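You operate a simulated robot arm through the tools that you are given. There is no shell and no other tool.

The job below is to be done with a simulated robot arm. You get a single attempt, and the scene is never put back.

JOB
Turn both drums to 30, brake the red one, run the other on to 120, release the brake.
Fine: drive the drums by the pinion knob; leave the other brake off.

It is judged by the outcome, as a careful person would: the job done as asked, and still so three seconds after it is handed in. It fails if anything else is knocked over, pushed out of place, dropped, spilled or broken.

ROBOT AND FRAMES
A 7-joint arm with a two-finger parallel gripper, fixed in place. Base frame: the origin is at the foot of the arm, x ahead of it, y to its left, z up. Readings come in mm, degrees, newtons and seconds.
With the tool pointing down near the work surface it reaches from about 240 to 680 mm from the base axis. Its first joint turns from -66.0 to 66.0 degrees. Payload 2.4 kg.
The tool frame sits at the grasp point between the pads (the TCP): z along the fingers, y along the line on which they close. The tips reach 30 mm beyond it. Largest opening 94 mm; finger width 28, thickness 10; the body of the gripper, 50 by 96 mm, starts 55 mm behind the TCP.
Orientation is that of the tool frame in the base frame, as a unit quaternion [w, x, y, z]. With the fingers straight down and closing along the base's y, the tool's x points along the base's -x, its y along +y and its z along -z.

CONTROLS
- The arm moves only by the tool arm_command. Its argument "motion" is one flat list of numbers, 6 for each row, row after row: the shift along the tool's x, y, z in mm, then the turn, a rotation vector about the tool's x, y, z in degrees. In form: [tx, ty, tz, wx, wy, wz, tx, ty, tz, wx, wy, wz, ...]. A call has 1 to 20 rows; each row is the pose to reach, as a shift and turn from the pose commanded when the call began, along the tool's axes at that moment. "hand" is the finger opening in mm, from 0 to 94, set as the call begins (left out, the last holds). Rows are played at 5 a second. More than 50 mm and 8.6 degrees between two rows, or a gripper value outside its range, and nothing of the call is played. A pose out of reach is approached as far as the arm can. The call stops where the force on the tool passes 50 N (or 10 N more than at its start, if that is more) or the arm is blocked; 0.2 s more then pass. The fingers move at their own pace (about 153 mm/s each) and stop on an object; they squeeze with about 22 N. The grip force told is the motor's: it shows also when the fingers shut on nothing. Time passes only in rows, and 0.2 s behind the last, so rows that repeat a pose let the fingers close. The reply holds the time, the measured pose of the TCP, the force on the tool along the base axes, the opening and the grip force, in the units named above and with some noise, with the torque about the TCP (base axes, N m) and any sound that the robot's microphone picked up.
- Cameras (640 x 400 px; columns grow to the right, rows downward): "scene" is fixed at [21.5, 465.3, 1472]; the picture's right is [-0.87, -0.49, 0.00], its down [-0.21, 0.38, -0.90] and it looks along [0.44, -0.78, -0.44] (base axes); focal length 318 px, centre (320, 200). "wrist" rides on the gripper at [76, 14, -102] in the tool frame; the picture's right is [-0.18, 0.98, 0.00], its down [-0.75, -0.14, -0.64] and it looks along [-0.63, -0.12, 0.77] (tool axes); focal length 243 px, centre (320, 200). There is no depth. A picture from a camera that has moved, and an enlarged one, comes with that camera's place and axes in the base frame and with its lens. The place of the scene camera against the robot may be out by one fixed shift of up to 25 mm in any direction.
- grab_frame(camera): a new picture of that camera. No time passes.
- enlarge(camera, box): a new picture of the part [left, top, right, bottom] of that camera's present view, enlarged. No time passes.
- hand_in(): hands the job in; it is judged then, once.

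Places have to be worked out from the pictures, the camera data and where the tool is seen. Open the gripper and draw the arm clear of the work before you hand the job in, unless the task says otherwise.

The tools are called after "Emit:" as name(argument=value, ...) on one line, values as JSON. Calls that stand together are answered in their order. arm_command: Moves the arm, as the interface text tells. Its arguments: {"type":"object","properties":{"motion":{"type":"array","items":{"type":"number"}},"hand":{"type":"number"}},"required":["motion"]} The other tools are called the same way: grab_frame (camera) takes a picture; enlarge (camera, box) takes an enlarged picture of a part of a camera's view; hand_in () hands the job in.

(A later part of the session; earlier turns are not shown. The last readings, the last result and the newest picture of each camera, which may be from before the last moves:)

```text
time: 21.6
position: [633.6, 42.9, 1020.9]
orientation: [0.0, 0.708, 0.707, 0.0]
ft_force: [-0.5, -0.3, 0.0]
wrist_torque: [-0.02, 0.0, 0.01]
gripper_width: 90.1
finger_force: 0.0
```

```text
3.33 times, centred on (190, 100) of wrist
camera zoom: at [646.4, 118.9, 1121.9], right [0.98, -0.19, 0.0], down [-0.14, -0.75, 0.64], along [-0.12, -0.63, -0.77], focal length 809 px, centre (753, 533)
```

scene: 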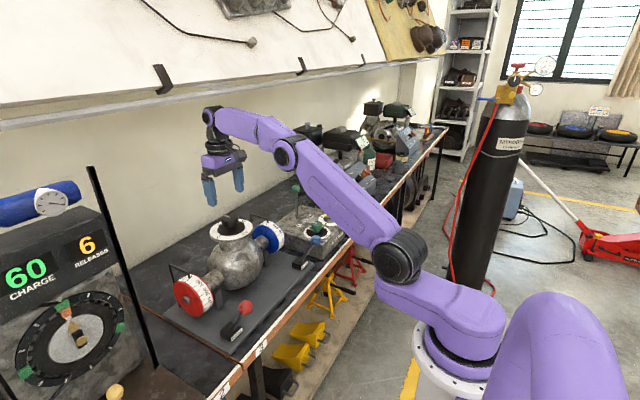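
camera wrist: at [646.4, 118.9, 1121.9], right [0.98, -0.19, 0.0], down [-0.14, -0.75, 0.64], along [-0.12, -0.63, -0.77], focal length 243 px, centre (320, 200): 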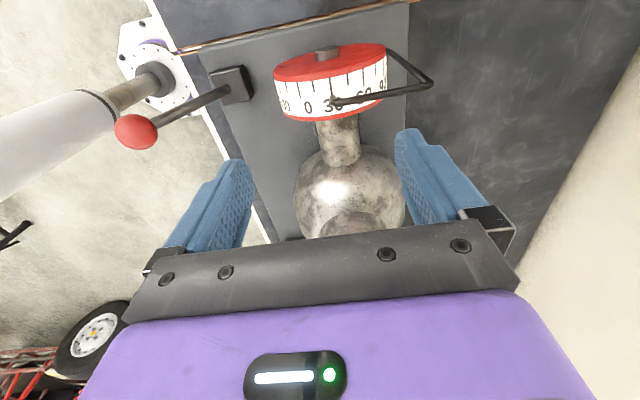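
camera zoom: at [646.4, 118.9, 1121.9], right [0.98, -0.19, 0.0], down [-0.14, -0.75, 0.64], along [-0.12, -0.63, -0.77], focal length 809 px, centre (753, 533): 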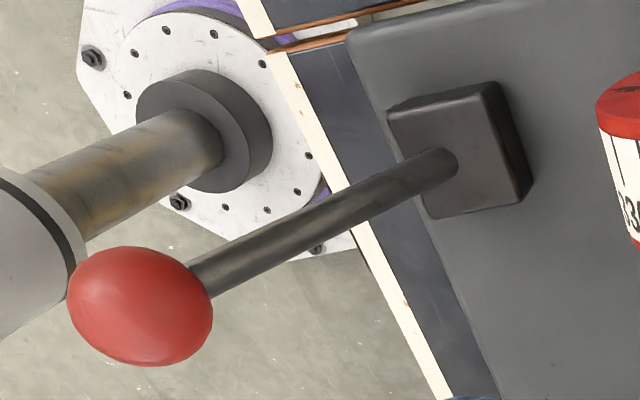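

Red reads 30 exactly. Next I'll check blue the same way: rise first, pass over the knob, and lower beside the blue drum.

Emit:
arm_command(motion=[0, 0, -40, 0, 0, 0, 0, 0, -80, 0, 0, 0, -45, 0, -80, 0, 0, 0, -90, 0, -80, 0, 0, 0, -135, 0, -80, 0, 0, 0, -180, 0, -80, 0, 0, 0, -225, 0, -80, 0, 0, 0, -270, 0, -80, 0, 0, 0, -310, 0, -80, 0, 0, 0, -326, 0, -60, 0, 0, 0, -326, 0, -20, 0, 0, 0, -326, 0, 0, 0, 0, 0, -326, 0, 0, 0, 0, 0])

Emit:
grab_frame(camera="wrist")

Emit:
enlarge(camera="wrist", box=[265, 40, 400, 130])

```text
time: 24.4
position: [626.7, -279.6, 1021.6]
orientation: [0.001, 0.707, 0.707, 0.0]
ft_force: [-0.6, 0.3, 0.3]
wrist_torque: [0.01, -0.02, 0.0]
gripper_width: 90.1
finger_force: 0.0
out of reach, approached as far as the arm can: row 8, 9, 10, 11
```

```text
taken
camera wrist: at [641.8, -205.7, 1123.2], right [0.98, -0.18, 0.0], down [-0.14, -0.75, 0.64], along [-0.12, -0.63, -0.77], focal length 243 px, centre (320, 200)
```

wrist: 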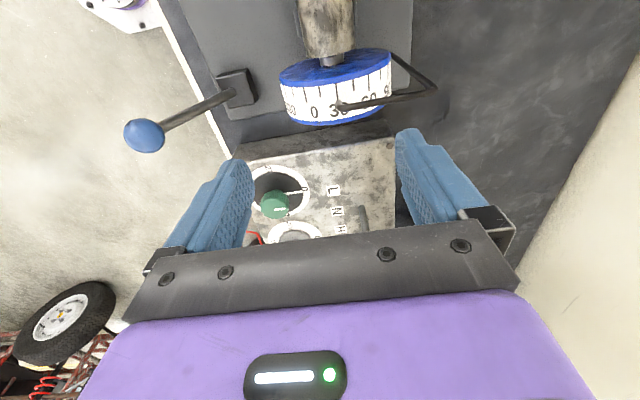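

```text
4.44 times, centred on (332, 85) of wrist
camera zoom: at [641.8, -205.7, 1123.2], right [0.98, -0.18, 0.0], down [-0.14, -0.75, 0.64], along [-0.12, -0.63, -0.77], focal length 1078 px, centre (264, 711)
```

zoom: 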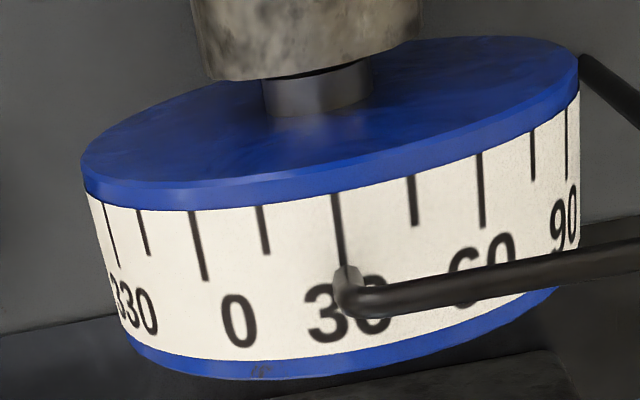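

Blue also reads 30. Now for the red brake: I'll rise, return to yaw 0 and go above the red ball, which I estimate at (454, 53, 900).

Emit:
arm_command(motion=[0, 0, -40, 0, 0, 0, 0, 0, -80, 0, 0, 0, 28, -14, -80, 0, 0, -7.5, 55, -29, -80, 0, 0, -15, 83, -43, -80, 0, 0, -22.5, 111, -58, -80, 0, 0, -30, 138, -72, -80, 0, 0, -37.5, 166, -87, -80, 0, 0, -45, 194, -101, -80, 0, 0, -52.5, 221, -116, -80, 0, 0, -60, 249, -130, -80, 0, 0, -67.5, 277, -145, -80, 0, 0, -75, 304, -160, -80, 0, 0, -82.5, 332, -174, -80, 0, 0, -90, 332, -174, -50, 0, 0, -90, 332, -174, -20, 0, 0, -90, 332, -174, 5, 0, 0, -90, 332, -174, 5, 0, 0, -90], hand=94)

Emit:
grab_frame(camera="wrist")

Emit:
enlarge(camera="scene", box=[170, 220, 290, 350])

```text
time: 28.2
position: [457.0, 49.9, 1016.2]
orientation: [0.0, 0.0, 1.0, 0.0]
ft_force: [0.6, -1.0, 0.6]
wrist_torque: [-0.04, -0.02, -0.01]
gripper_width: 94.0
finger_force: 0.1
out of reach, approached as far as the arm can: row 1, 2
```

```text
taken
camera wrist: at [381.3, 62.6, 1116.9], right [0.18, 0.98, 0.0], down [0.75, -0.14, 0.64], along [0.63, -0.12, -0.77], focal length 243 px, centre (320, 200)
```

wrist: 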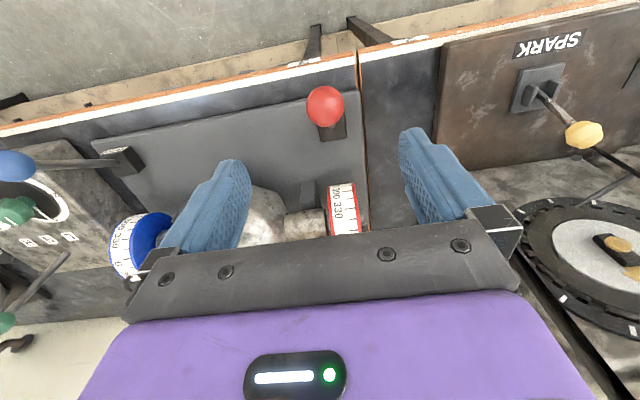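

```text
3.08 times, centred on (230, 285) of scene
camera zoom: at [21.5, 465.3, 1472.0], right [-0.87, -0.49, 0.0], down [-0.21, 0.38, -0.9], along [0.44, -0.78, -0.44], focal length 977 px, centre (597, -62)
```

zoom: 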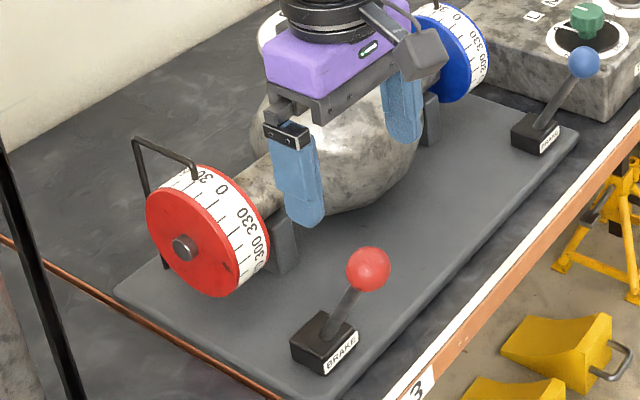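

The ball is confirmed at about (454, 53, 900), 33 mm across. I'll descend around it.

Emit:
arm_command(motion=[3, 3, 40, 0, 0, 0, 3, 3, 80, 0, 0, 0, 3, 3, 114, 0, 0, 0, 3, 3, 114, 0, 0, 0])

Emit:
grab_frame(camera="wrist")

Emit:
enlarge(camera="scene", box=[190, 240, 290, 350])

```text
time: 29.2
position: [454.1, 54.5, 901.2]
orientation: [0.0, 0.0, 1.0, 0.0]
ft_force: [0.1, -0.3, 0.4]
wrist_torque: [0.0, -0.01, -0.01]
gripper_width: 94.0
finger_force: 0.1
```

```text
taken
camera wrist: at [377.9, 67.2, 1001.7], right [0.18, 0.98, 0.0], down [0.75, -0.14, 0.64], along [0.63, -0.12, -0.77], focal length 243 px, centre (320, 200)
```

wrist: 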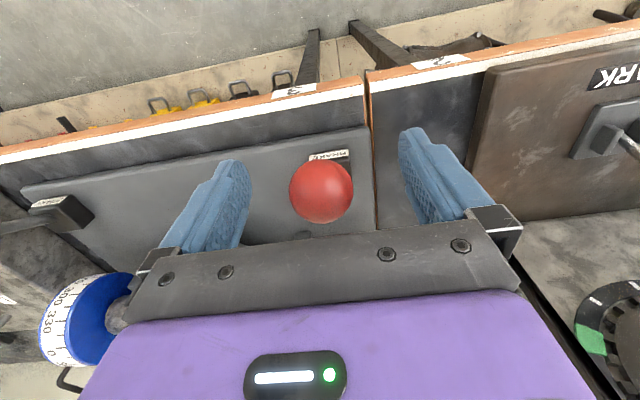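

```text
3.64 times, centred on (240, 295) of scene
camera zoom: at [21.5, 465.3, 1472.0], right [-0.87, -0.49, 0.0], down [-0.21, 0.38, -0.9], along [0.44, -0.78, -0.44], focal length 1155 px, centre (611, -146)
```

zoom: 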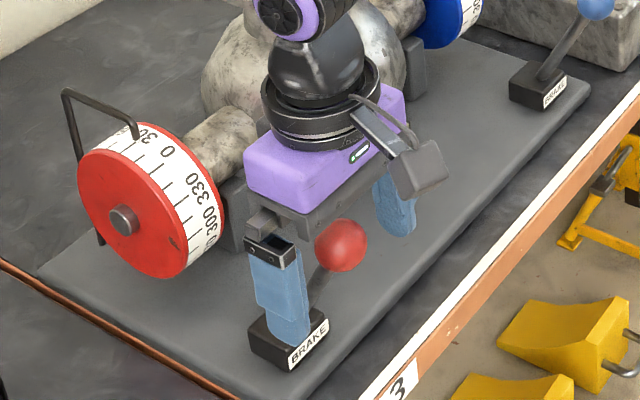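

The ball is centred between the pads. I'll close on it and try the first part of the arc away from the robot.

Emit:
arm_command(motion=[0, 0, 0, 0, 0, 0, 0, 0, 0, 0, 0, 0, 0, 0, 0, 0, 0, 0], hand=15)

Emit:
arm_command(motion=[-6.5, 0, -4, 0, 0, 0, -13, 0, -7, 0, 0, 0, -13, 0, -7, 0, 0, 0])

Emit:
enlarge(camera="scene", box=[190, 240, 290, 350])

```text
time: 30.0
position: [454.6, 55.3, 900.7]
orientation: [0.0, 0.0, 1.0, 0.0]
ft_force: [0.6, 3.4, -5.0]
wrist_torque: [0.0, 0.05, 0.03]
gripper_width: 32.8
finger_force: 44.8
```

```text
time: 30.8
position: [466.6, 55.5, 909.0]
orientation: [-0.002, 0.0, 1.0, 0.0]
ft_force: [-7.6, 14.9, -10.2]
wrist_torque: [-0.04, 1.27, 0.04]
gripper_width: 32.8
finger_force: 44.4
```

```text
3.64 times, centred on (240, 295) of scene
camera zoom: at [21.5, 465.7, 1471.9], right [-0.87, -0.49, 0.0], down [-0.21, 0.38, -0.9], along [0.44, -0.78, -0.44], focal length 1155 px, centre (611, -146)
```

zoom: 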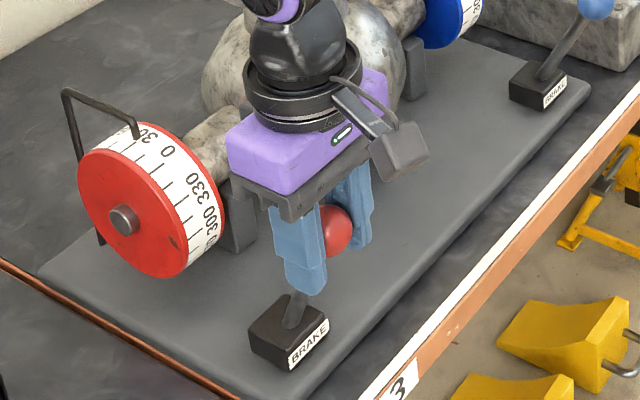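

The lever follows with low force. I'll continue up to vertical and beyond in small steps.

Emit:
arm_command(motion=[-7, 1, -1.5, 0, 0, 0, -15, 1, -4, 0, 0, 0, -22, 1, -5.5, 0, 0, 0, -30, 1, -6.5, 0, 0, 0, -38, 1, -7, 0, 0, 0, -46, 1, -7, 0, 0, 0, -46, 1, -7, 0, 0, 0])

Emit:
enlarge(camera="scene", box=[190, 240, 290, 350])

```text
time: 32.4
position: [515.0, 55.4, 917.8]
orientation: [0.001, 0.001, 1.0, 0.0]
ft_force: [-8.4, 9.3, 9.9]
wrist_torque: [-0.01, 1.01, -0.02]
gripper_width: 33.1
finger_force: 44.7
```

```text
3.64 times, centred on (240, 295) of scene
camera zoom: at [21.2, 465.5, 1471.9], right [-0.87, -0.49, 0.0], down [-0.21, 0.38, -0.9], along [0.44, -0.78, -0.44], focal length 1155 px, centre (611, -146)
```

zoom: 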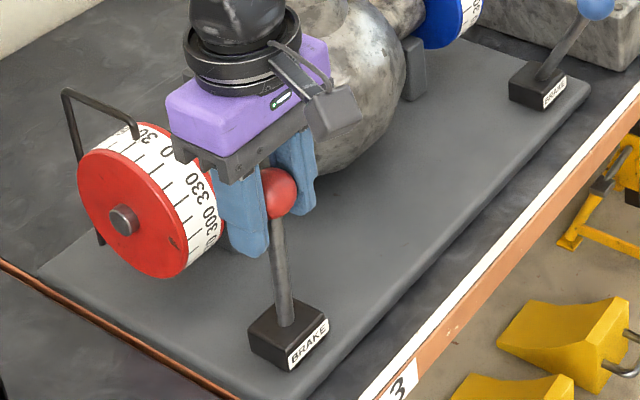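

The lever is upright with modest resistance. I'll continue to the far side.

Emit:
arm_command(motion=[-8, 1, 0, 0, 0, 0, -15.6, 1, 1, 0, 0, 0, -23, 1, 2.5, 0, 0, 0, -31, 1, 4.5, 0, 0, 0, -38, 1, 6.5, 0, 0, 0, -45, 1, 9.5, 0, 0, 0, -45, 1, 9.5, 0, 0, 0])

Emit:
enlarge(camera="scene", box=[180, 230, 280, 340])

```text
time: 34.0
position: [559.4, 54.5, 908.4]
orientation: [0.001, 0.001, 1.0, 0.001]
ft_force: [-6.3, -4.8, 18.9]
wrist_torque: [-0.02, 0.52, 0.0]
gripper_width: 33.2
finger_force: 45.3
```

```text
3.64 times, centred on (230, 285) of scene
camera zoom: at [21.0, 465.1, 1472.1], right [-0.87, -0.49, 0.0], down [-0.21, 0.38, -0.9], along [0.44, -0.78, -0.44], focal length 1155 px, centre (647, -109)
```

zoom: 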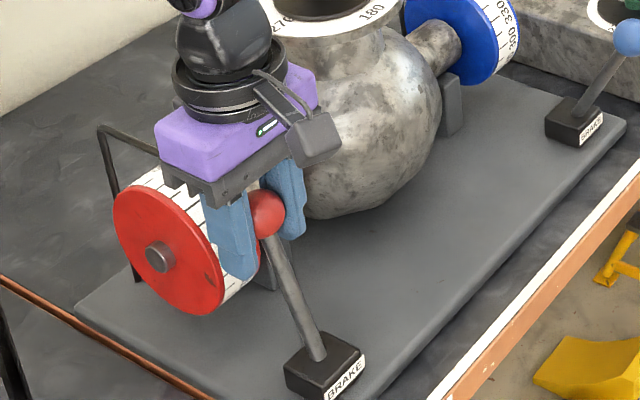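

No stop felt yet. I'll go a bit further to mirror the starting tilt, watching clearance to the drum.

Emit:
arm_command(motion=[-4, 0, 2.5, 0, 0, 0, -8, 0, 5, 0, 0, 0, -11, 0, 7, 0, 0, 0, -14, 0, 9, 0, 0, 0, -14, 0, 9, 0, 0, 0])

Emit:
grab_frame(camera="wrist")

Emit:
enlarge(camera="scene", box=[180, 230, 280, 340])

```text
time: 34.5
position: [560.6, 54.2, 904.7]
orientation: [-0.006, -0.001, 1.0, 0.0]
ft_force: [-13.1, -1.4, 12.9]
wrist_torque: [-0.08, -0.53, 0.0]
gripper_width: 33.3
finger_force: 44.5
stopped in row 2: the force on the tool passed its limit at 66 N (the readings are from after the stop); the commanded pose is now the measured one
```

```text
taken
camera wrist: at [485.0, 67.8, 1007.7], right [0.18, 0.98, 0.0], down [0.76, -0.14, 0.63], along [0.62, -0.12, -0.77], focal length 243 px, centre (320, 200)
```

wrist: 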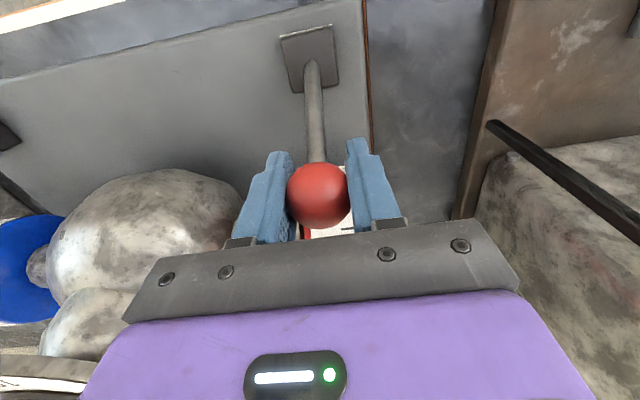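

```text
3.64 times, centred on (230, 285) of scene
camera zoom: at [20.9, 465.2, 1472.0], right [-0.87, -0.49, 0.0], down [-0.21, 0.38, -0.9], along [0.44, -0.78, -0.44], focal length 1155 px, centre (647, -109)
```

zoom: 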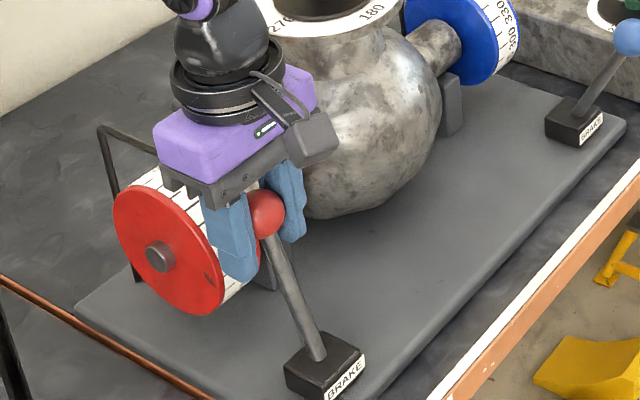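

The lever hit a firm stop at about x = 560, roughly mirroring its start. I'll open the fingers and rise, and see whether it stays.

Emit:
arm_command(motion=[0, 0, 0, 0, 0, 0, 0, 0, 0, 0, 0, 0, 0, 0, 0, 0, 0, 0], hand=94)

Emit:
arm_command(motion=[0, 0, -40, 0, 0, 0, 0, 0, -85, 0, 0, 0, 0, 0, -130, 0, 0, 0, 0, 0, -175, 0, 0, 0, 0, 0, -195, 0, 0, 0])

Emit:
grab_frame(camera="wrist")

Emit:
enlarge(camera="scene", box=[150, 200, 310, 350])

Emit:
enlarge(camera="scene", box=[175, 260, 225, 300])

```text
time: 35.3
position: [561.9, 56.0, 904.7]
orientation: [-0.004, 0.0, 1.0, -0.001]
ft_force: [-0.6, 1.1, -0.2]
wrist_torque: [0.01, 0.01, -0.01]
gripper_width: 94.1
finger_force: 0.0
```

```text
time: 36.5
position: [563.5, 55.2, 1101.5]
orientation: [-0.004, 0.001, 1.0, -0.002]
ft_force: [-0.9, -0.1, -0.4]
wrist_torque: [0.02, 0.06, -0.01]
gripper_width: 93.9
finger_force: 0.1
```

```text
taken
camera wrist: at [487.9, 67.6, 1203.1], right [0.19, 0.98, 0.0], down [0.76, -0.14, 0.64], along [0.62, -0.12, -0.77], focal length 243 px, centre (320, 200)
```

wrist: 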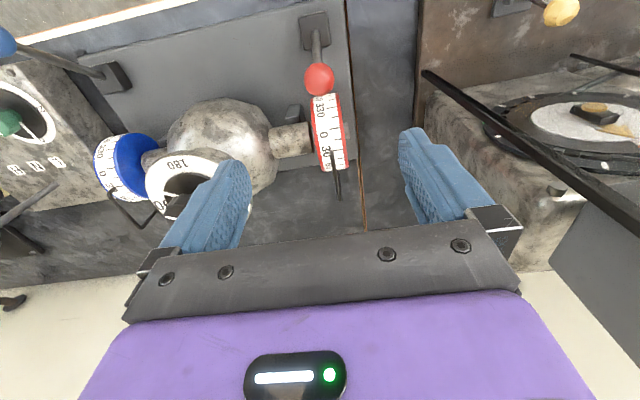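

```text
2.67 times, centred on (230, 275) of scene
camera zoom: at [21.5, 465.3, 1472.0], right [-0.87, -0.49, 0.0], down [-0.21, 0.38, -0.9], along [0.44, -0.78, -0.44], focal length 847 px, centre (560, 0)
```

zoom: 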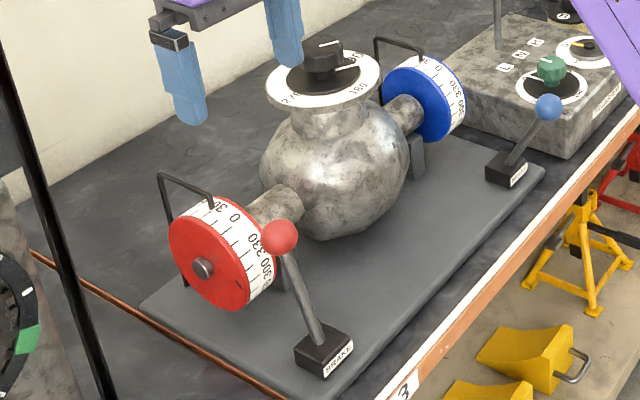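

```text
10.00 times, centred on (200, 280) of scene
camera zoom: at [21.5, 465.3, 1472.0], right [-0.87, -0.49, 0.0], down [-0.21, 0.38, -0.9], along [0.44, -0.78, -0.44], focal length 3175 px, centre (1520, -600)
```

zoom: 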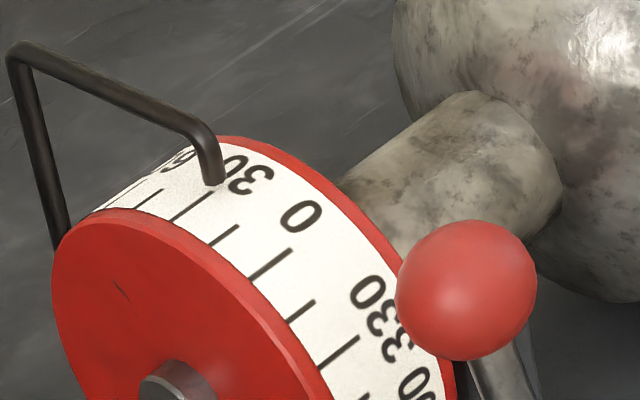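

The lever holds on the far side and red still reads 30. I'll return over the knob and grip it again at yaw 0.

Emit:
arm_command(motion=[-20, -41, 0, 0, 0, 0, -40, -83, 0, 0, 0, 0, -61, -124, 0, 0, 0, 0, -81, -165.5, 0, 0, 0, 0, -81, -165.5, 0, 0, 0, 0])

Emit:
grab_frame(camera="wrist")

```text
time: 37.7
position: [644.2, -108.9, 1100.8]
orientation: [-0.004, 0.001, 1.0, 0.0]
ft_force: [-0.7, 0.3, 0.6]
wrist_torque: [0.03, 0.02, 0.01]
gripper_width: 94.0
finger_force: 0.1
```

```text
taken
camera wrist: at [568.7, -96.5, 1202.8], right [0.18, 0.98, 0.0], down [0.76, -0.14, 0.64], along [0.62, -0.12, -0.77], focal length 243 px, centre (320, 200)
```

wrist: 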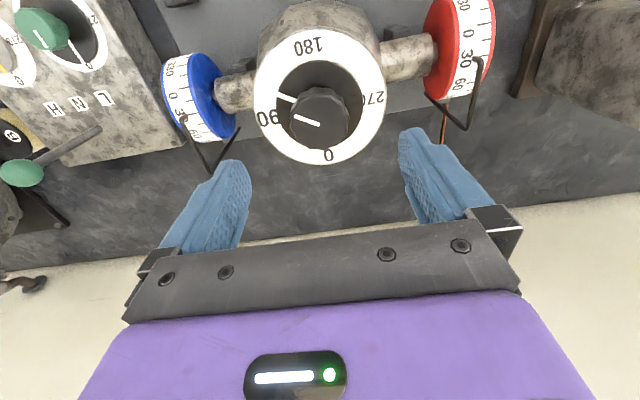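

The view is aligned with the knob. I'll descend and close on it.

Emit:
arm_command(motion=[0, -1, 40, 0, 0, 0, 0, -1, 75, 0, 0, 0, 0, -1, 97, 0, 0, 0, 0, -1, 97, 0, 0, 0])

Emit:
arm_command(motion=[0, 0, 0, 0, 0, 0, 0, 0, 0, 0, 0, 0, 0, 0, 0, 0, 0, 0], hand=30)

```text
time: 38.7
position: [641.4, -110.5, 1005.3]
orientation: [-0.003, 0.0, 1.0, 0.0]
ft_force: [-8.4, 2.1, 16.9]
wrist_torque: [0.77, -0.01, 0.3]
gripper_width: 94.2
finger_force: 0.0
```

```text
time: 39.5
position: [644.2, -109.9, 1004.0]
orientation: [-0.002, 0.0, 1.0, -0.001]
ft_force: [7.7, 4.3, 18.9]
wrist_torque: [0.32, -1.07, -0.16]
gripper_width: 47.8
finger_force: 44.9
```

There's a light upward push, so the tips are touching the dial face. I'll raise 3 mm, then turn 30° clockwise and watch blue.

Emit:
arm_command(motion=[0, 0, -3, 0, 0, 0, 0, 0, -3, 0, 0, 0])

Emit:
arm_command(motion=[0, 0, 0, 0, 0, 5, 0, 0, 0, 0, 0, 10, 0, 0, 0, 0, 0, 15, 0, 0, 0, 0, 0, 20, 0, 0, 0, 0, 0, 25, 0, 0, 0, 0, 0, 30, 0, 0, 0, 0, 0, 30])

Emit:
enlarge(camera="scene", box=[175, 260, 225, 300])

Emit:
enlarge(camera="scene", box=[250, 210, 300, 250])

```text
time: 40.1
position: [643.7, -110.9, 1005.1]
orientation: [-0.003, 0.0, 1.0, 0.0]
ft_force: [18.7, 5.3, -2.7]
wrist_torque: [0.32, -1.13, -0.07]
gripper_width: 47.9
finger_force: 44.9
```

```text
time: 41.7
position: [645.0, -109.1, 1005.6]
orientation: [-0.004, 0.259, 0.966, -0.001]
ft_force: [14.4, 13.9, -3.4]
wrist_torque: [0.3, -0.56, -0.02]
gripper_width: 48.0
finger_force: 45.3
```

```text
10.00 times, centred on (200, 280) of scene
camera zoom: at [22.0, 465.7, 1471.9], right [-0.87, -0.49, 0.0], down [-0.21, 0.38, -0.9], along [0.44, -0.78, -0.44], focal length 3175 px, centre (1520, -600)
```

zoom: 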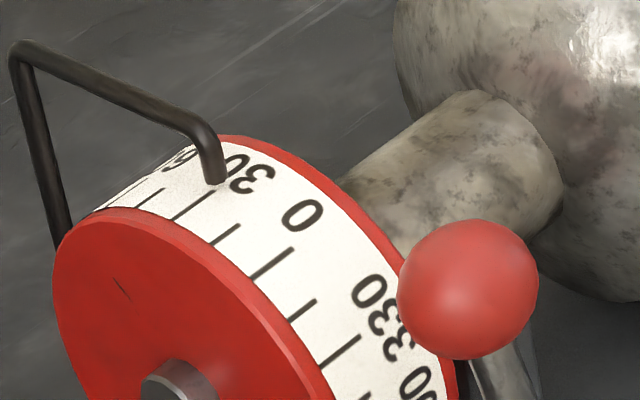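

```text
10.00 times, centred on (275, 230) of scene
camera zoom: at [22.0, 465.7, 1471.9], right [-0.87, -0.49, 0.0], down [-0.21, 0.38, -0.9], along [0.44, -0.78, -0.44], focal length 3175 px, centre (770, -100)
```

zoom: 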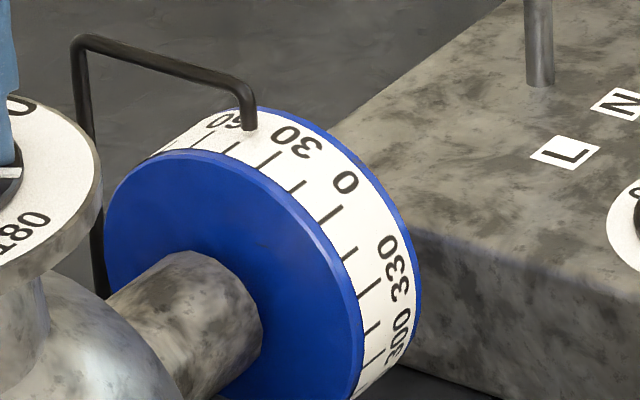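

Red is held and blue has advanced to about 45, so the ratio is 2:1 with the brake on. I'll recentre slightly and turn another 60°.

Emit:
arm_command(motion=[-1.4, 2.5, 0, 0, 0, 5, -1.4, 2.5, 0, 0, 0, 10, -1.4, 2.5, 0, 0, 0, 15, -1.4, 2.5, 0, 0, 0, 20, -1.4, 2.5, 0, 0, 0, 25, -1.4, 2.5, 0, 0, 0, 30, -1.4, 2.5, 0, 0, 0, 35, -1.4, 2.5, 0, 0, 0, 40, -1.4, 2.5, 0, 0, 0, 45, -1.4, 2.5, 0, 0, 0, 50, -1.4, 2.5, 0, 0, 0, 55, -1.4, 2.5, 0, 0, 0, 60, -1.4, 2.5, 0, 0, 0, 60])

Emit:
enlarge(camera="scene", box=[175, 260, 225, 300])

Emit:
enlarge(camera="scene", box=[250, 210, 300, 250])

```text
time: 44.5
position: [646.2, -109.7, 1004.6]
orientation: [-0.004, 0.708, 0.706, -0.003]
ft_force: [-16.3, 8.5, -3.1]
wrist_torque: [1.1, -0.36, -0.01]
gripper_width: 47.4
finger_force: 44.8
```

```text
10.00 times, centred on (200, 280) of scene
camera zoom: at [21.1, 465.4, 1471.9], right [-0.87, -0.49, 0.0], down [-0.21, 0.38, -0.9], along [0.44, -0.78, -0.44], focal length 3175 px, centre (1520, -600)
```

zoom: 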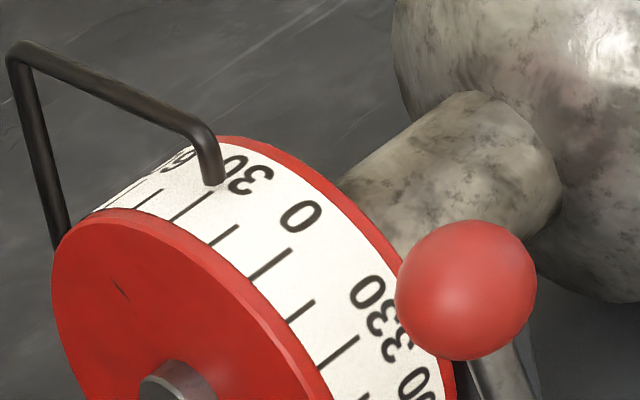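

```text
10.00 times, centred on (275, 230) of scene
camera zoom: at [21.1, 465.4, 1471.9], right [-0.87, -0.49, 0.0], down [-0.21, 0.38, -0.9], along [0.44, -0.78, -0.44], focal length 3175 px, centre (770, -100)
```

zoom: 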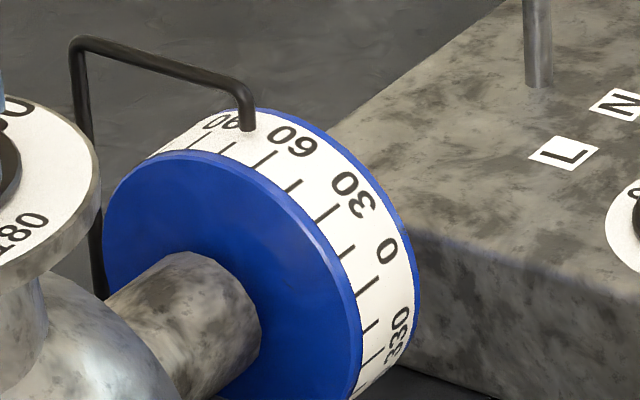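

Blue is at 75 and red is still 30. I'll turn 30° more in this grip, to tool yaw 120°.

Emit:
arm_command(motion=[0, -1.5, 0, 0, 0, 5, 0, -1.5, 0, 0, 0, 10, 0, -1.5, 0, 0, 0, 15, 0, -1.5, 0, 0, 0, 20, 0, -1.5, 0, 0, 0, 25, 0, -1.5, 0, 0, 0, 30, 0, -1.5, 0, 0, 0, 30])

Emit:
enlarge(camera="scene", box=[250, 210, 300, 250])

Emit:
enlarge(camera="scene", box=[150, 200, 310, 350])

```text
time: 46.1
position: [644.4, -110.4, 1005.3]
orientation: [0.0, 0.867, 0.498, -0.003]
ft_force: [15.4, 0.5, -17.5]
wrist_torque: [0.62, -0.82, -0.02]
gripper_width: 47.4
finger_force: 44.7
```

```text
10.00 times, centred on (275, 230) of scene
camera zoom: at [22.3, 465.2, 1472.0], right [-0.87, -0.49, 0.0], down [-0.21, 0.38, -0.9], along [0.44, -0.78, -0.44], focal length 3175 px, centre (770, -100)
```

zoom: 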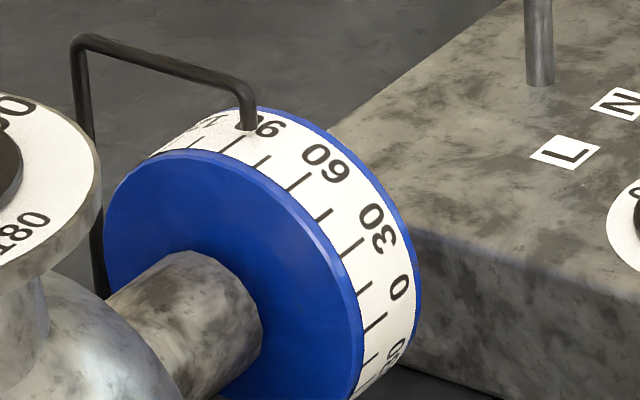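

```text
2.67 times, centred on (230, 275) of scene
camera zoom: at [22.3, 465.2, 1472.0], right [-0.87, -0.49, 0.0], down [-0.21, 0.38, -0.9], along [0.44, -0.78, -0.44], focal length 847 px, centre (560, 0)
```

zoom: 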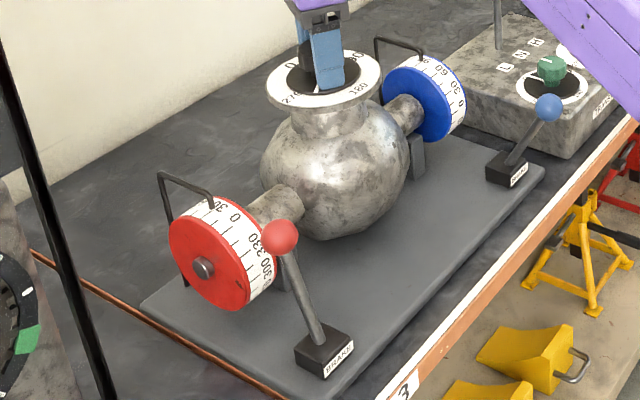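

Blue is at 90. I'll open, rise clear, rotate back 60°, and re-centre for a second grip.

Emit:
arm_command(motion=[0, 0, 0, 0, 0, 0, 0, 0, 0, 0, 0, 0, 0, 0, -30, 0, 0, 0, 0, 0, -60, 0, 0, 0, 0, 0, -60, 0, 0, -7.5, 0, 0, -60, 0, 0, -15, 0, 0, -60, 0, 0, -22.5, 0, 0, -60, 0, 0, -30, 0, 0, -60, 0, 0, -37.5, 0, 0, -60, 0, 0, -45, 0, 0, -60, 0, 0, -52.5, 0, 0, -60, 0, 0, -60, 0, 0, -60, 0, 0, -60], hand=85)

Emit:
grab_frame(camera="wrist")

```text
time: 48.9
position: [644.9, -110.3, 1064.5]
orientation: [-0.003, 0.5, 0.866, -0.002]
ft_force: [0.0, 0.1, -0.4]
wrist_torque: [0.02, -0.03, -0.01]
gripper_width: 85.1
finger_force: 0.0
```

```text
taken
camera wrist: at [619.4, -38.2, 1166.6], right [0.94, 0.33, -0.01], down [0.26, -0.72, 0.64], along [0.21, -0.61, -0.77], focal length 243 px, centre (320, 200)
```

wrist: 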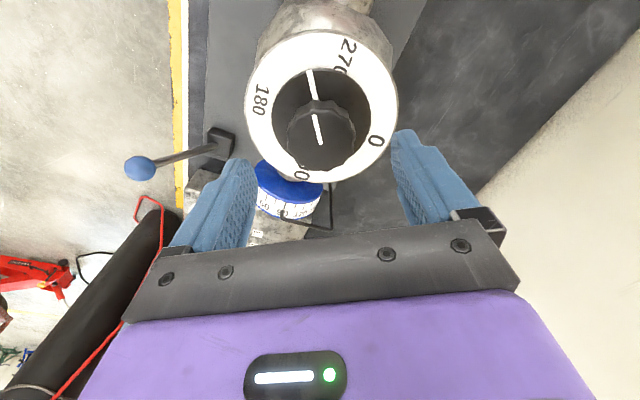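

The knob line is at about 240, as expected, and I'm centred. I'll descend 58 mm and grip.

Emit:
arm_command(motion=[0, 0, 30, 0, 0, 0, 0, 0, 58, 0, 0, 0, 0, 0, 58, 0, 0, 0])

Emit:
arm_command(motion=[0, 0, 0, 0, 0, 0, 0, 0, 0, 0, 0, 0, 0, 0, 0, 0, 0, 0], hand=30)

```text
time: 49.7
position: [643.1, -109.1, 1006.9]
orientation: [-0.003, 0.5, 0.866, -0.002]
ft_force: [-0.9, -0.5, -0.3]
wrist_torque: [-0.01, -0.03, 0.0]
gripper_width: 85.1
finger_force: 0.0
```

```text
time: 50.5
position: [644.4, -109.9, 1008.3]
orientation: [-0.002, 0.501, 0.865, -0.002]
ft_force: [11.5, -1.8, -6.9]
wrist_torque: [0.09, -0.51, 0.03]
gripper_width: 48.3
finger_force: 44.9
```

Gripped. I'll turn 52° clockwise, leaving a little for a final trim.

Emit:
arm_command(motion=[-0.5, 0.9, 0, 0, 0, 5, -0.5, 0.9, 0, 0, 0, 10, -0.5, 0.9, 0, 0, 0, 15, -0.5, 0.9, 0, 0, 0, 20, -0.5, 0.9, 0, 0, 0, 25, -0.5, 0.9, 0, 0, 0, 30, -0.5, 0.9, 0, 0, 0, 35, -0.5, 0.9, 0, 0, 0, 40, -0.5, 0.9, 0, 0, 0, 45, -0.5, 0.9, 0, 0, 0, 50, -0.5, 0.9, 0, 0, 0, 52, -0.5, 0.9, 0, 0, 0, 52])

Emit:
enlarge(camera="scene", box=[250, 210, 300, 250])

Emit:
enlarge(camera="scene", box=[175, 260, 225, 300])

```text
time: 53.1
position: [645.1, -110.0, 1007.3]
orientation: [-0.003, 0.83, 0.558, -0.004]
ft_force: [-1.5, 5.9, -5.6]
wrist_torque: [0.42, -1.07, -0.04]
gripper_width: 47.9
finger_force: 45.0
```

```text
10.00 times, centred on (275, 230) of scene
camera zoom: at [21.6, 465.4, 1472.0], right [-0.87, -0.49, 0.0], down [-0.21, 0.38, -0.9], along [0.44, -0.78, -0.44], focal length 3175 px, centre (770, -100)
```

zoom: 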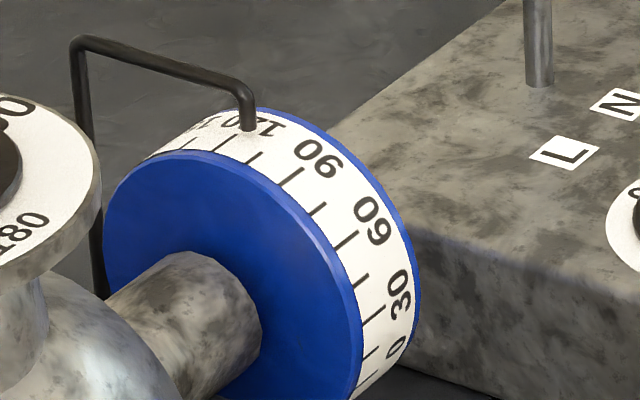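

```text
10.00 times, centred on (200, 280) of scene
camera zoom: at [21.6, 465.4, 1472.0], right [-0.87, -0.49, 0.0], down [-0.21, 0.38, -0.9], along [0.44, -0.78, -0.44], focal length 3175 px, centre (1520, -600)
```

zoom: 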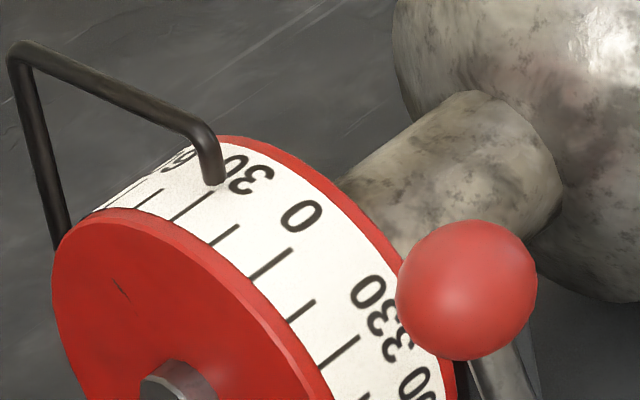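

Blue reads about 116, so I'll trim the last 8°.

Emit:
arm_command(motion=[0, 0, 0, 0, 0, 4, 0, 0, 0, 0, 0, 8, 0, 0, 0, 0, 0, 8])

Emit:
enlarge(camera="scene", box=[250, 210, 300, 250])

```text
time: 53.9
position: [645.0, -110.0, 1007.0]
orientation: [-0.002, 0.867, 0.498, -0.005]
ft_force: [-1.6, 5.8, -8.2]
wrist_torque: [0.8, -0.64, -0.04]
gripper_width: 48.0
finger_force: 44.9
```

```text
10.00 times, centred on (275, 230) of scene
camera zoom: at [21.7, 465.4, 1472.0], right [-0.87, -0.49, 0.0], down [-0.21, 0.38, -0.9], along [0.44, -0.78, -0.44], focal length 3175 px, centre (770, -100)
```

zoom: 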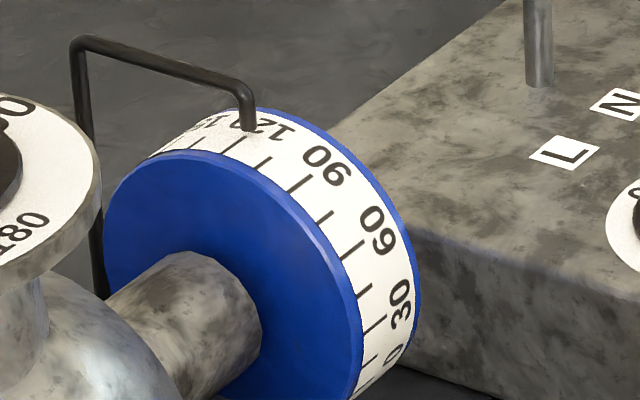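

Blue appears to be on 120. I'll release, rise, turn to yaw 90° and read blue from above as before.

Emit:
arm_command(motion=[0, 0, 0, 0, 0, 0, 0, 0, 0, 0, 0, 0, 0, 0, -35, 0, 0, 0, 0, 0, -70, 0, 0, 0, 0, 0, -96, 0, 0, 0, 0, 0, -96, 0, 0, -7.5, 0, 0, -96, 0, 0, -15, 0, 0, -96, 0, 0, -22.5, 0, 0, -96, 0, 0, -30, 0, 0, -96, 0, 0, -30], hand=90)

Emit:
arm_command(motion=[-45, -5, 0, 0, 0, 0, -90, -10, 0, 0, 0, 0, -135, -14, 0, 0, 0, 0, -171, -18, 20, 0, 0, 0, -171, -18, 50, 0, 0, 0, -171, -18, 80, 0, 0, 0, -171, -18, 80, 0, 0, 0])

Emit:
grab_frame(camera="wrist")

Emit:
enlarge(camera="wrist", box=[265, 40, 400, 130])

```text
time: 56.1
position: [646.2, -110.4, 1103.6]
orientation: [-0.002, 0.707, 0.707, -0.004]
ft_force: [0.9, 0.0, -0.4]
wrist_torque: [-0.01, 0.02, 0.0]
gripper_width: 90.4
finger_force: 0.1
```

```text
time: 57.7
position: [625.9, -279.3, 1021.2]
orientation: [-0.003, 0.708, 0.706, -0.003]
ft_force: [-0.2, -0.2, -0.4]
wrist_torque: [0.01, 0.0, 0.03]
gripper_width: 90.2
finger_force: 0.1
out of reach, approached as far as the arm can: row 3, 4, 5
```

```text
taken
camera wrist: at [641.4, -205.2, 1122.8], right [0.98, -0.19, -0.01], down [-0.14, -0.75, 0.64], along [-0.13, -0.63, -0.77], focal length 243 px, centre (320, 200)
```

wrist: 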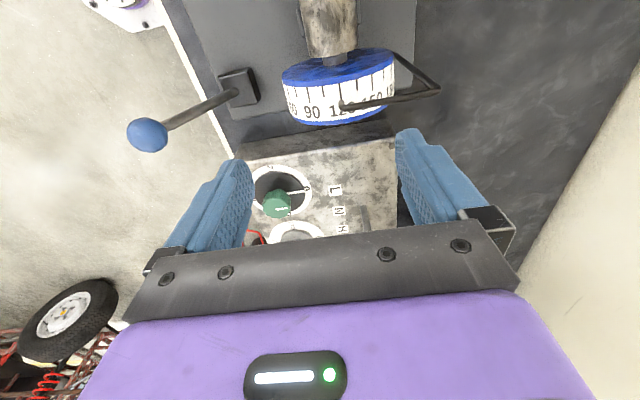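

```text
4.44 times, centred on (332, 85) of wrist
camera zoom: at [641.4, -205.2, 1122.8], right [0.98, -0.19, -0.01], down [-0.14, -0.75, 0.64], along [-0.13, -0.63, -0.77], focal length 1078 px, centre (264, 711)
```

zoom: 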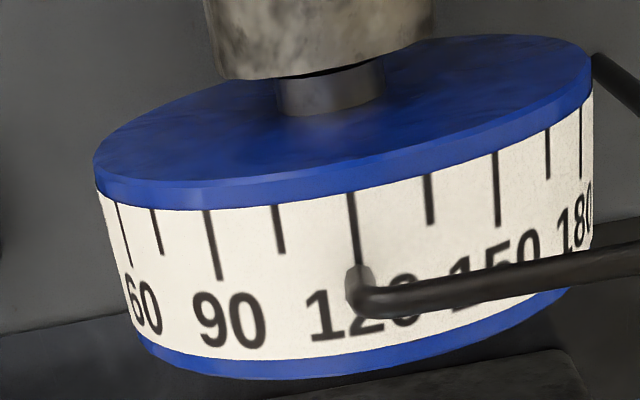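

Blue reads 120 exactly. Now to release the red brake: I'll rise, come back over the red ball at about (561, 54, 905) with yaw 0.

Emit:
arm_command(motion=[0, 0, -40, 0, 0, 0, 0, 0, -80, 0, 0, 0, 28, -5, -80, 0, 0, -7.5, 56, -11, -80, 0, 0, -15, 84, -16, -80, 0, 0, -22.5, 111, -22, -80, 0, 0, -30, 139, -27, -80, 0, 0, -37.5, 167, -33, -80, 0, 0, -45, 195, -38, -80, 0, 0, -52.5, 223, -44, -80, 0, 0, -60, 250, -50, -80, 0, 0, -67.5, 278, -55, -80, 0, 0, -75, 306, -61, -80, 0, 0, -82.5, 334, -66, -80, 0, 0, -90, 334, -66, -40, 0, 0, -90, 334, -66, 0, 0, 0, -90, 334, -66, 0, 0, 0, -90], hand=94)

Emit:
grab_frame(camera="wrist")

```text
time: 61.3
position: [561.3, 53.1, 1025.3]
orientation: [-0.004, 0.0, 1.0, -0.001]
ft_force: [-0.1, 0.6, 0.4]
wrist_torque: [-0.02, 0.02, -0.01]
gripper_width: 93.9
finger_force: 0.1
out of reach, approached as far as the arm can: row 1, 2, 3
```

```text
taken
camera wrist: at [486.3, 66.5, 1126.7], right [0.18, 0.98, 0.0], down [0.76, -0.14, 0.64], along [0.62, -0.12, -0.77], focal length 243 px, centre (320, 200)
```

wrist: 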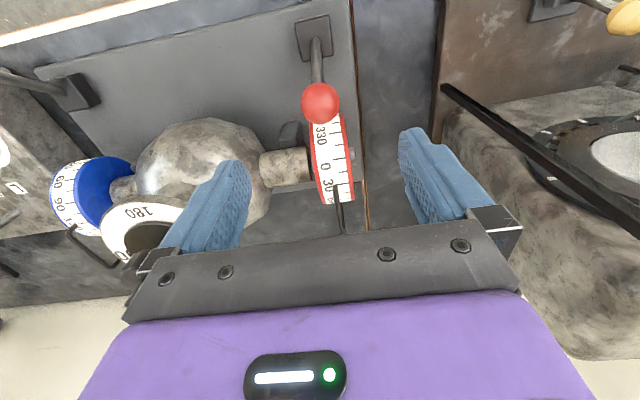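

The ball is at about (558, 53, 905). I'll descend around it and close.

Emit:
arm_command(motion=[2.5, 1, 40, 0, 0, 0, 2.5, 1, 80, 0, 0, 0, 2.5, 1, 119, 0, 0, 0, 2.5, 1, 119, 0, 0, 0])

Emit:
grab_frame(camera="wrist")

Emit:
arm_command(motion=[0, 0, 0, 0, 0, 0, 0, 0, 0, 0, 0, 0, 0, 0, 0, 0, 0, 0], hand=15)

```text
time: 62.3
position: [558.6, 54.8, 905.1]
orientation: [-0.004, 0.001, 1.0, -0.001]
ft_force: [-0.7, -0.7, 0.4]
wrist_torque: [0.01, 0.0, -0.02]
gripper_width: 93.8
finger_force: 0.0
```

```text
taken
camera wrist: at [483.2, 66.9, 1007.7], right [0.19, 0.98, 0.0], down [0.76, -0.14, 0.64], along [0.62, -0.12, -0.77], focal length 243 px, centre (320, 200)
```

wrist: 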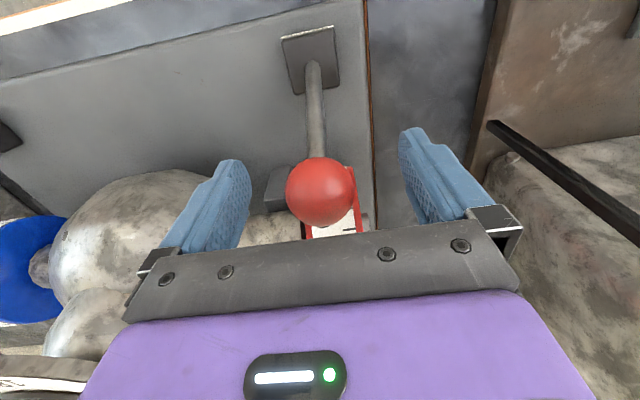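

```text
time: 63.1
position: [558.2, 53.5, 905.9]
orientation: [-0.005, 0.001, 1.0, 0.0]
ft_force: [-0.1, 5.1, -3.8]
wrist_torque: [-0.06, -0.19, -0.04]
gripper_width: 35.6
finger_force: 44.7
```

Gripped. I'll draw the lever back over its arc toward the robot in small steps.

Emit:
arm_command(motion=[8, 0, -3, 0, 0, 0, 16, 0, -6, 0, 0, 0, 23, 0, -8, 0, 0, 0, 30, 0, -9.5, 0, 0, 0, 38, 0, -10.5, 0, 0, 0, 45, 0, -11, 0, 0, 0, 53, 0, -10.7, 0, 0, 0, 61, 0, -10, 0, 0, 0, 69, 0, -8.8, 0, 0, 0, 76, 0, -7, 0, 0, 0, 84, 0, -4.8, 0, 0, 0, 91, 0, -2, 0, 0, 0, 91, 0, -2, 0, 0, 0])

Emit:
enlarge(camera="scene", box=[170, 220, 290, 350])

```text
time: 65.9
position: [467.5, 55.2, 908.7]
orientation: [-0.003, 0.001, 1.0, -0.001]
ft_force: [8.4, 8.1, 6.5]
wrist_torque: [-0.02, -1.24, -0.01]
gripper_width: 33.2
finger_force: 45.1
```

```text
3.08 times, centred on (230, 285) of scene
camera zoom: at [21.6, 465.5, 1471.9], right [-0.87, -0.49, 0.0], down [-0.21, 0.38, -0.9], along [0.44, -0.78, -0.44], focal length 977 px, centre (597, -62)
```

zoom: 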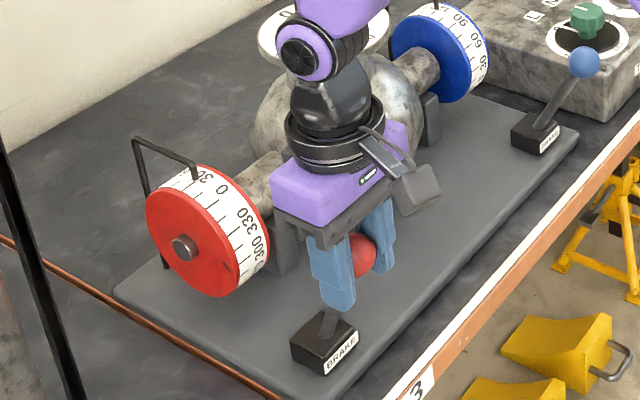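

Nearly back; I'll complete the last part to its original position or stop.

Emit:
arm_command(motion=[5, 0, 2.5, 0, 0, 0, 9, 0, 5, 0, 0, 0, 13, 0, 7.5, 0, 0, 0, 15, 0, 8.5, 0, 0, 0, 15, 0, 8.5, 0, 0, 0])

```text
time: 67.1
position: [453.0, 55.1, 900.2]
orientation: [-0.001, 0.0, 1.0, -0.001]
ft_force: [11.9, 7.3, 5.0]
wrist_torque: [-0.07, -1.26, 0.03]
gripper_width: 32.7
finger_force: 45.3
```

The ball is back at its original spot. A small extra nudge will check it is against its rest stop before letting go.

Emit:
arm_command(motion=[2, 0, 1.3, 0, 0, 0, 2, 0, 1.3, 0, 0, 0])

Emit:
arm_command(motion=[0, 0, 0, 0, 0, 0, 0, 0, 0, 0, 0, 0, 0, 0, 0, 0, 0, 0], hand=94)

Emit:
arm_command(motion=[0, 0, -45, 0, 0, 0, 0, 0, -90, 0, 0, 0, 0, 0, -135, 0, 0, 0, 0, 0, -180, 0, 0, 0, 0, 0, -225, 0, 0, 0, 0, 0, -225, 0, 0, 0])

Emit:
grab_frame(camera="wrist")

Emit:
enlarge(camera="scene", box=[150, 200, 310, 350])

Emit:
enlarge(camera="scene", box=[175, 260, 225, 300])

Emit:
enlarge(camera="scene", box=[250, 210, 300, 250])

```text
time: 67.7
position: [450.2, 54.5, 899.6]
orientation: [-0.003, 0.0, 1.0, 0.0]
ft_force: [8.7, 8.3, 9.4]
wrist_torque: [-0.01, -1.3, -0.03]
gripper_width: 32.8
finger_force: 44.5
```

```text
time: 68.5
position: [449.1, 54.8, 897.7]
orientation: [-0.005, 0.001, 1.0, -0.002]
ft_force: [1.2, 0.8, 0.2]
wrist_torque: [0.06, -0.01, 0.01]
gripper_width: 94.1
finger_force: 0.1
```

```text
time: 69.9
position: [450.0, 52.3, 1122.8]
orientation: [-0.004, 0.001, 1.0, -0.001]
ft_force: [0.5, 0.1, 0.4]
wrist_torque: [0.04, 0.0, 0.01]
gripper_width: 94.1
finger_force: 0.1
```

```text
taken
camera wrist: at [374.7, 64.3, 1225.4], right [0.19, 0.98, 0.0], down [0.76, -0.14, 0.64], along [0.62, -0.12, -0.77], focal length 243 px, centre (320, 200)
```

wrist: 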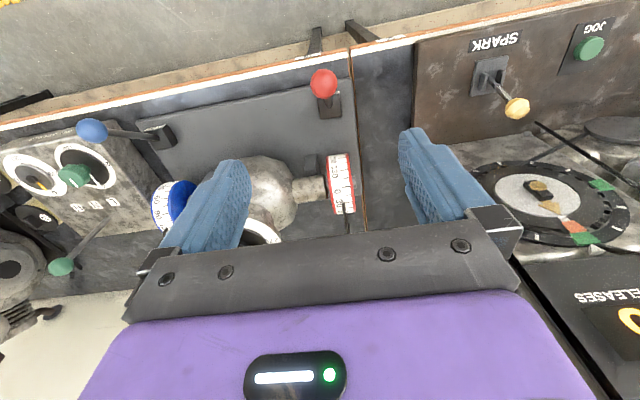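

```text
2.67 times, centred on (230, 275) of scene
camera zoom: at [21.5, 465.3, 1472.0], right [-0.87, -0.49, 0.0], down [-0.21, 0.38, -0.9], along [0.44, -0.78, -0.44], focal length 847 px, centre (560, 0)
```

zoom: 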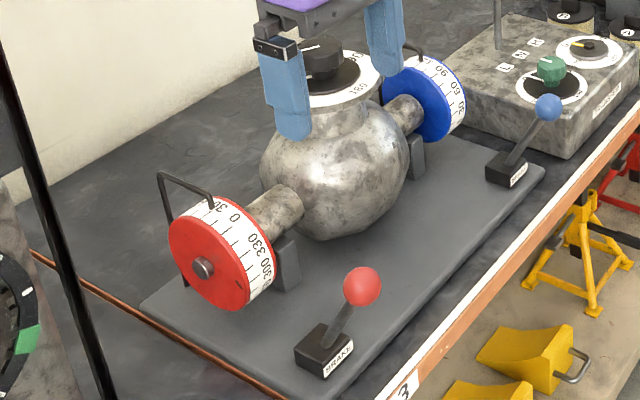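

```text
10.00 times, centred on (200, 280) of scene
camera zoom: at [21.5, 465.3, 1472.0], right [-0.87, -0.49, 0.0], down [-0.21, 0.38, -0.9], along [0.44, -0.78, -0.44], focal length 3175 px, centre (1520, -600)
```

zoom: 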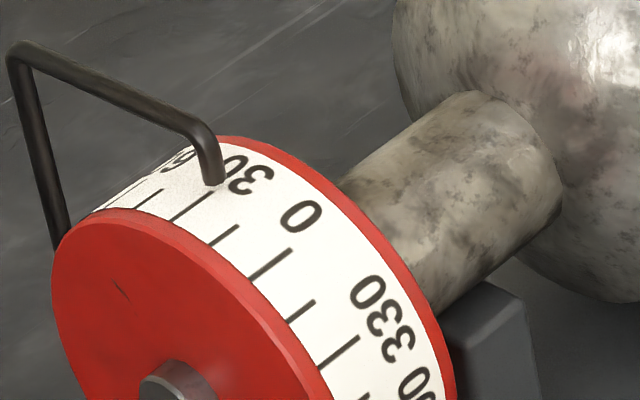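

```text
10.00 times, centred on (275, 230) of scene
camera zoom: at [21.5, 465.3, 1472.0], right [-0.87, -0.49, 0.0], down [-0.21, 0.38, -0.9], along [0.44, -0.78, -0.44], focal length 3175 px, centre (770, -100)
```

zoom: 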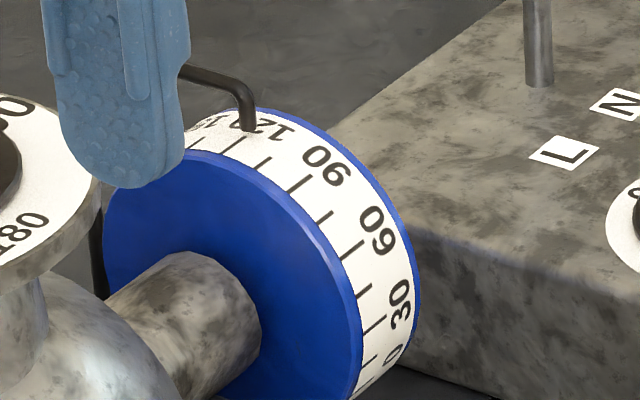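

The red lever is back at its original position. Red reads 30, blue reads 120, and blue's brake is untouched. I'll draw the arm clear.

Emit:
arm_command(motion=[14, 0, -40, 0, 0, 0, 28, 0, -80, 0, 0, 0, 42, -30, -110, 0, 0, 0, 56, -70, -130, 0, 0, 0, 70, -110, -150, 0, 0, 0, 85, -150, -170, 0, 0, 0, 100, -190, -190, 0, 0, 0, 100, -190, -190, 0, 0, 0], hand=94)

Emit:
enlarge(camera="scene", box=[150, 200, 310, 350])

Emit:
grab_frame(camera="scene")

```text
time: 71.7
position: [350.9, -135.1, 1315.2]
orientation: [-0.004, 0.0, 1.0, -0.001]
ft_force: [-0.1, 0.3, -0.4]
wrist_torque: [0.01, -0.01, 0.01]
gripper_width: 94.0
finger_force: 0.1
```

```text
2.67 times, centred on (230, 275) of scene
camera zoom: at [21.5, 465.2, 1472.0], right [-0.87, -0.49, 0.0], down [-0.21, 0.38, -0.9], along [0.44, -0.78, -0.44], focal length 847 px, centre (560, 0)
```

zoom: 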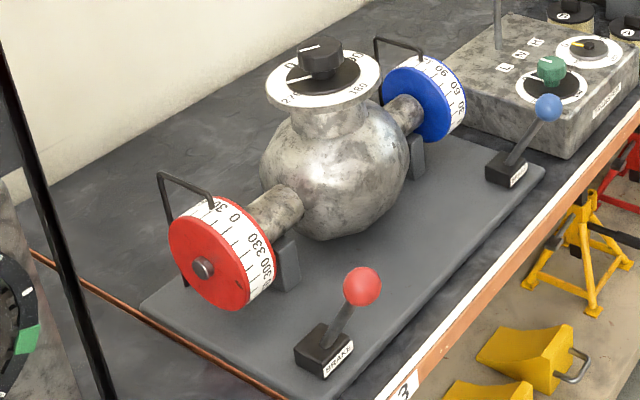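

```text
taken
```

scene: 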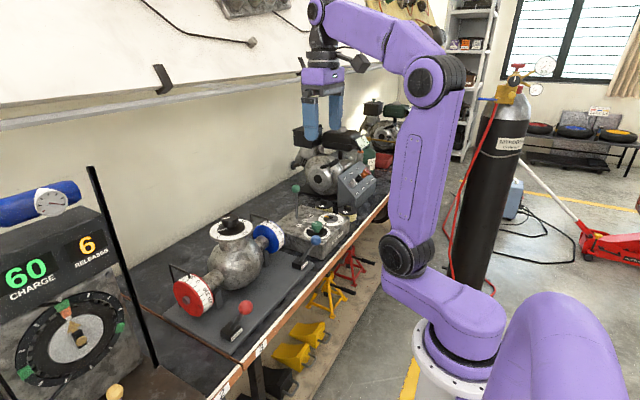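

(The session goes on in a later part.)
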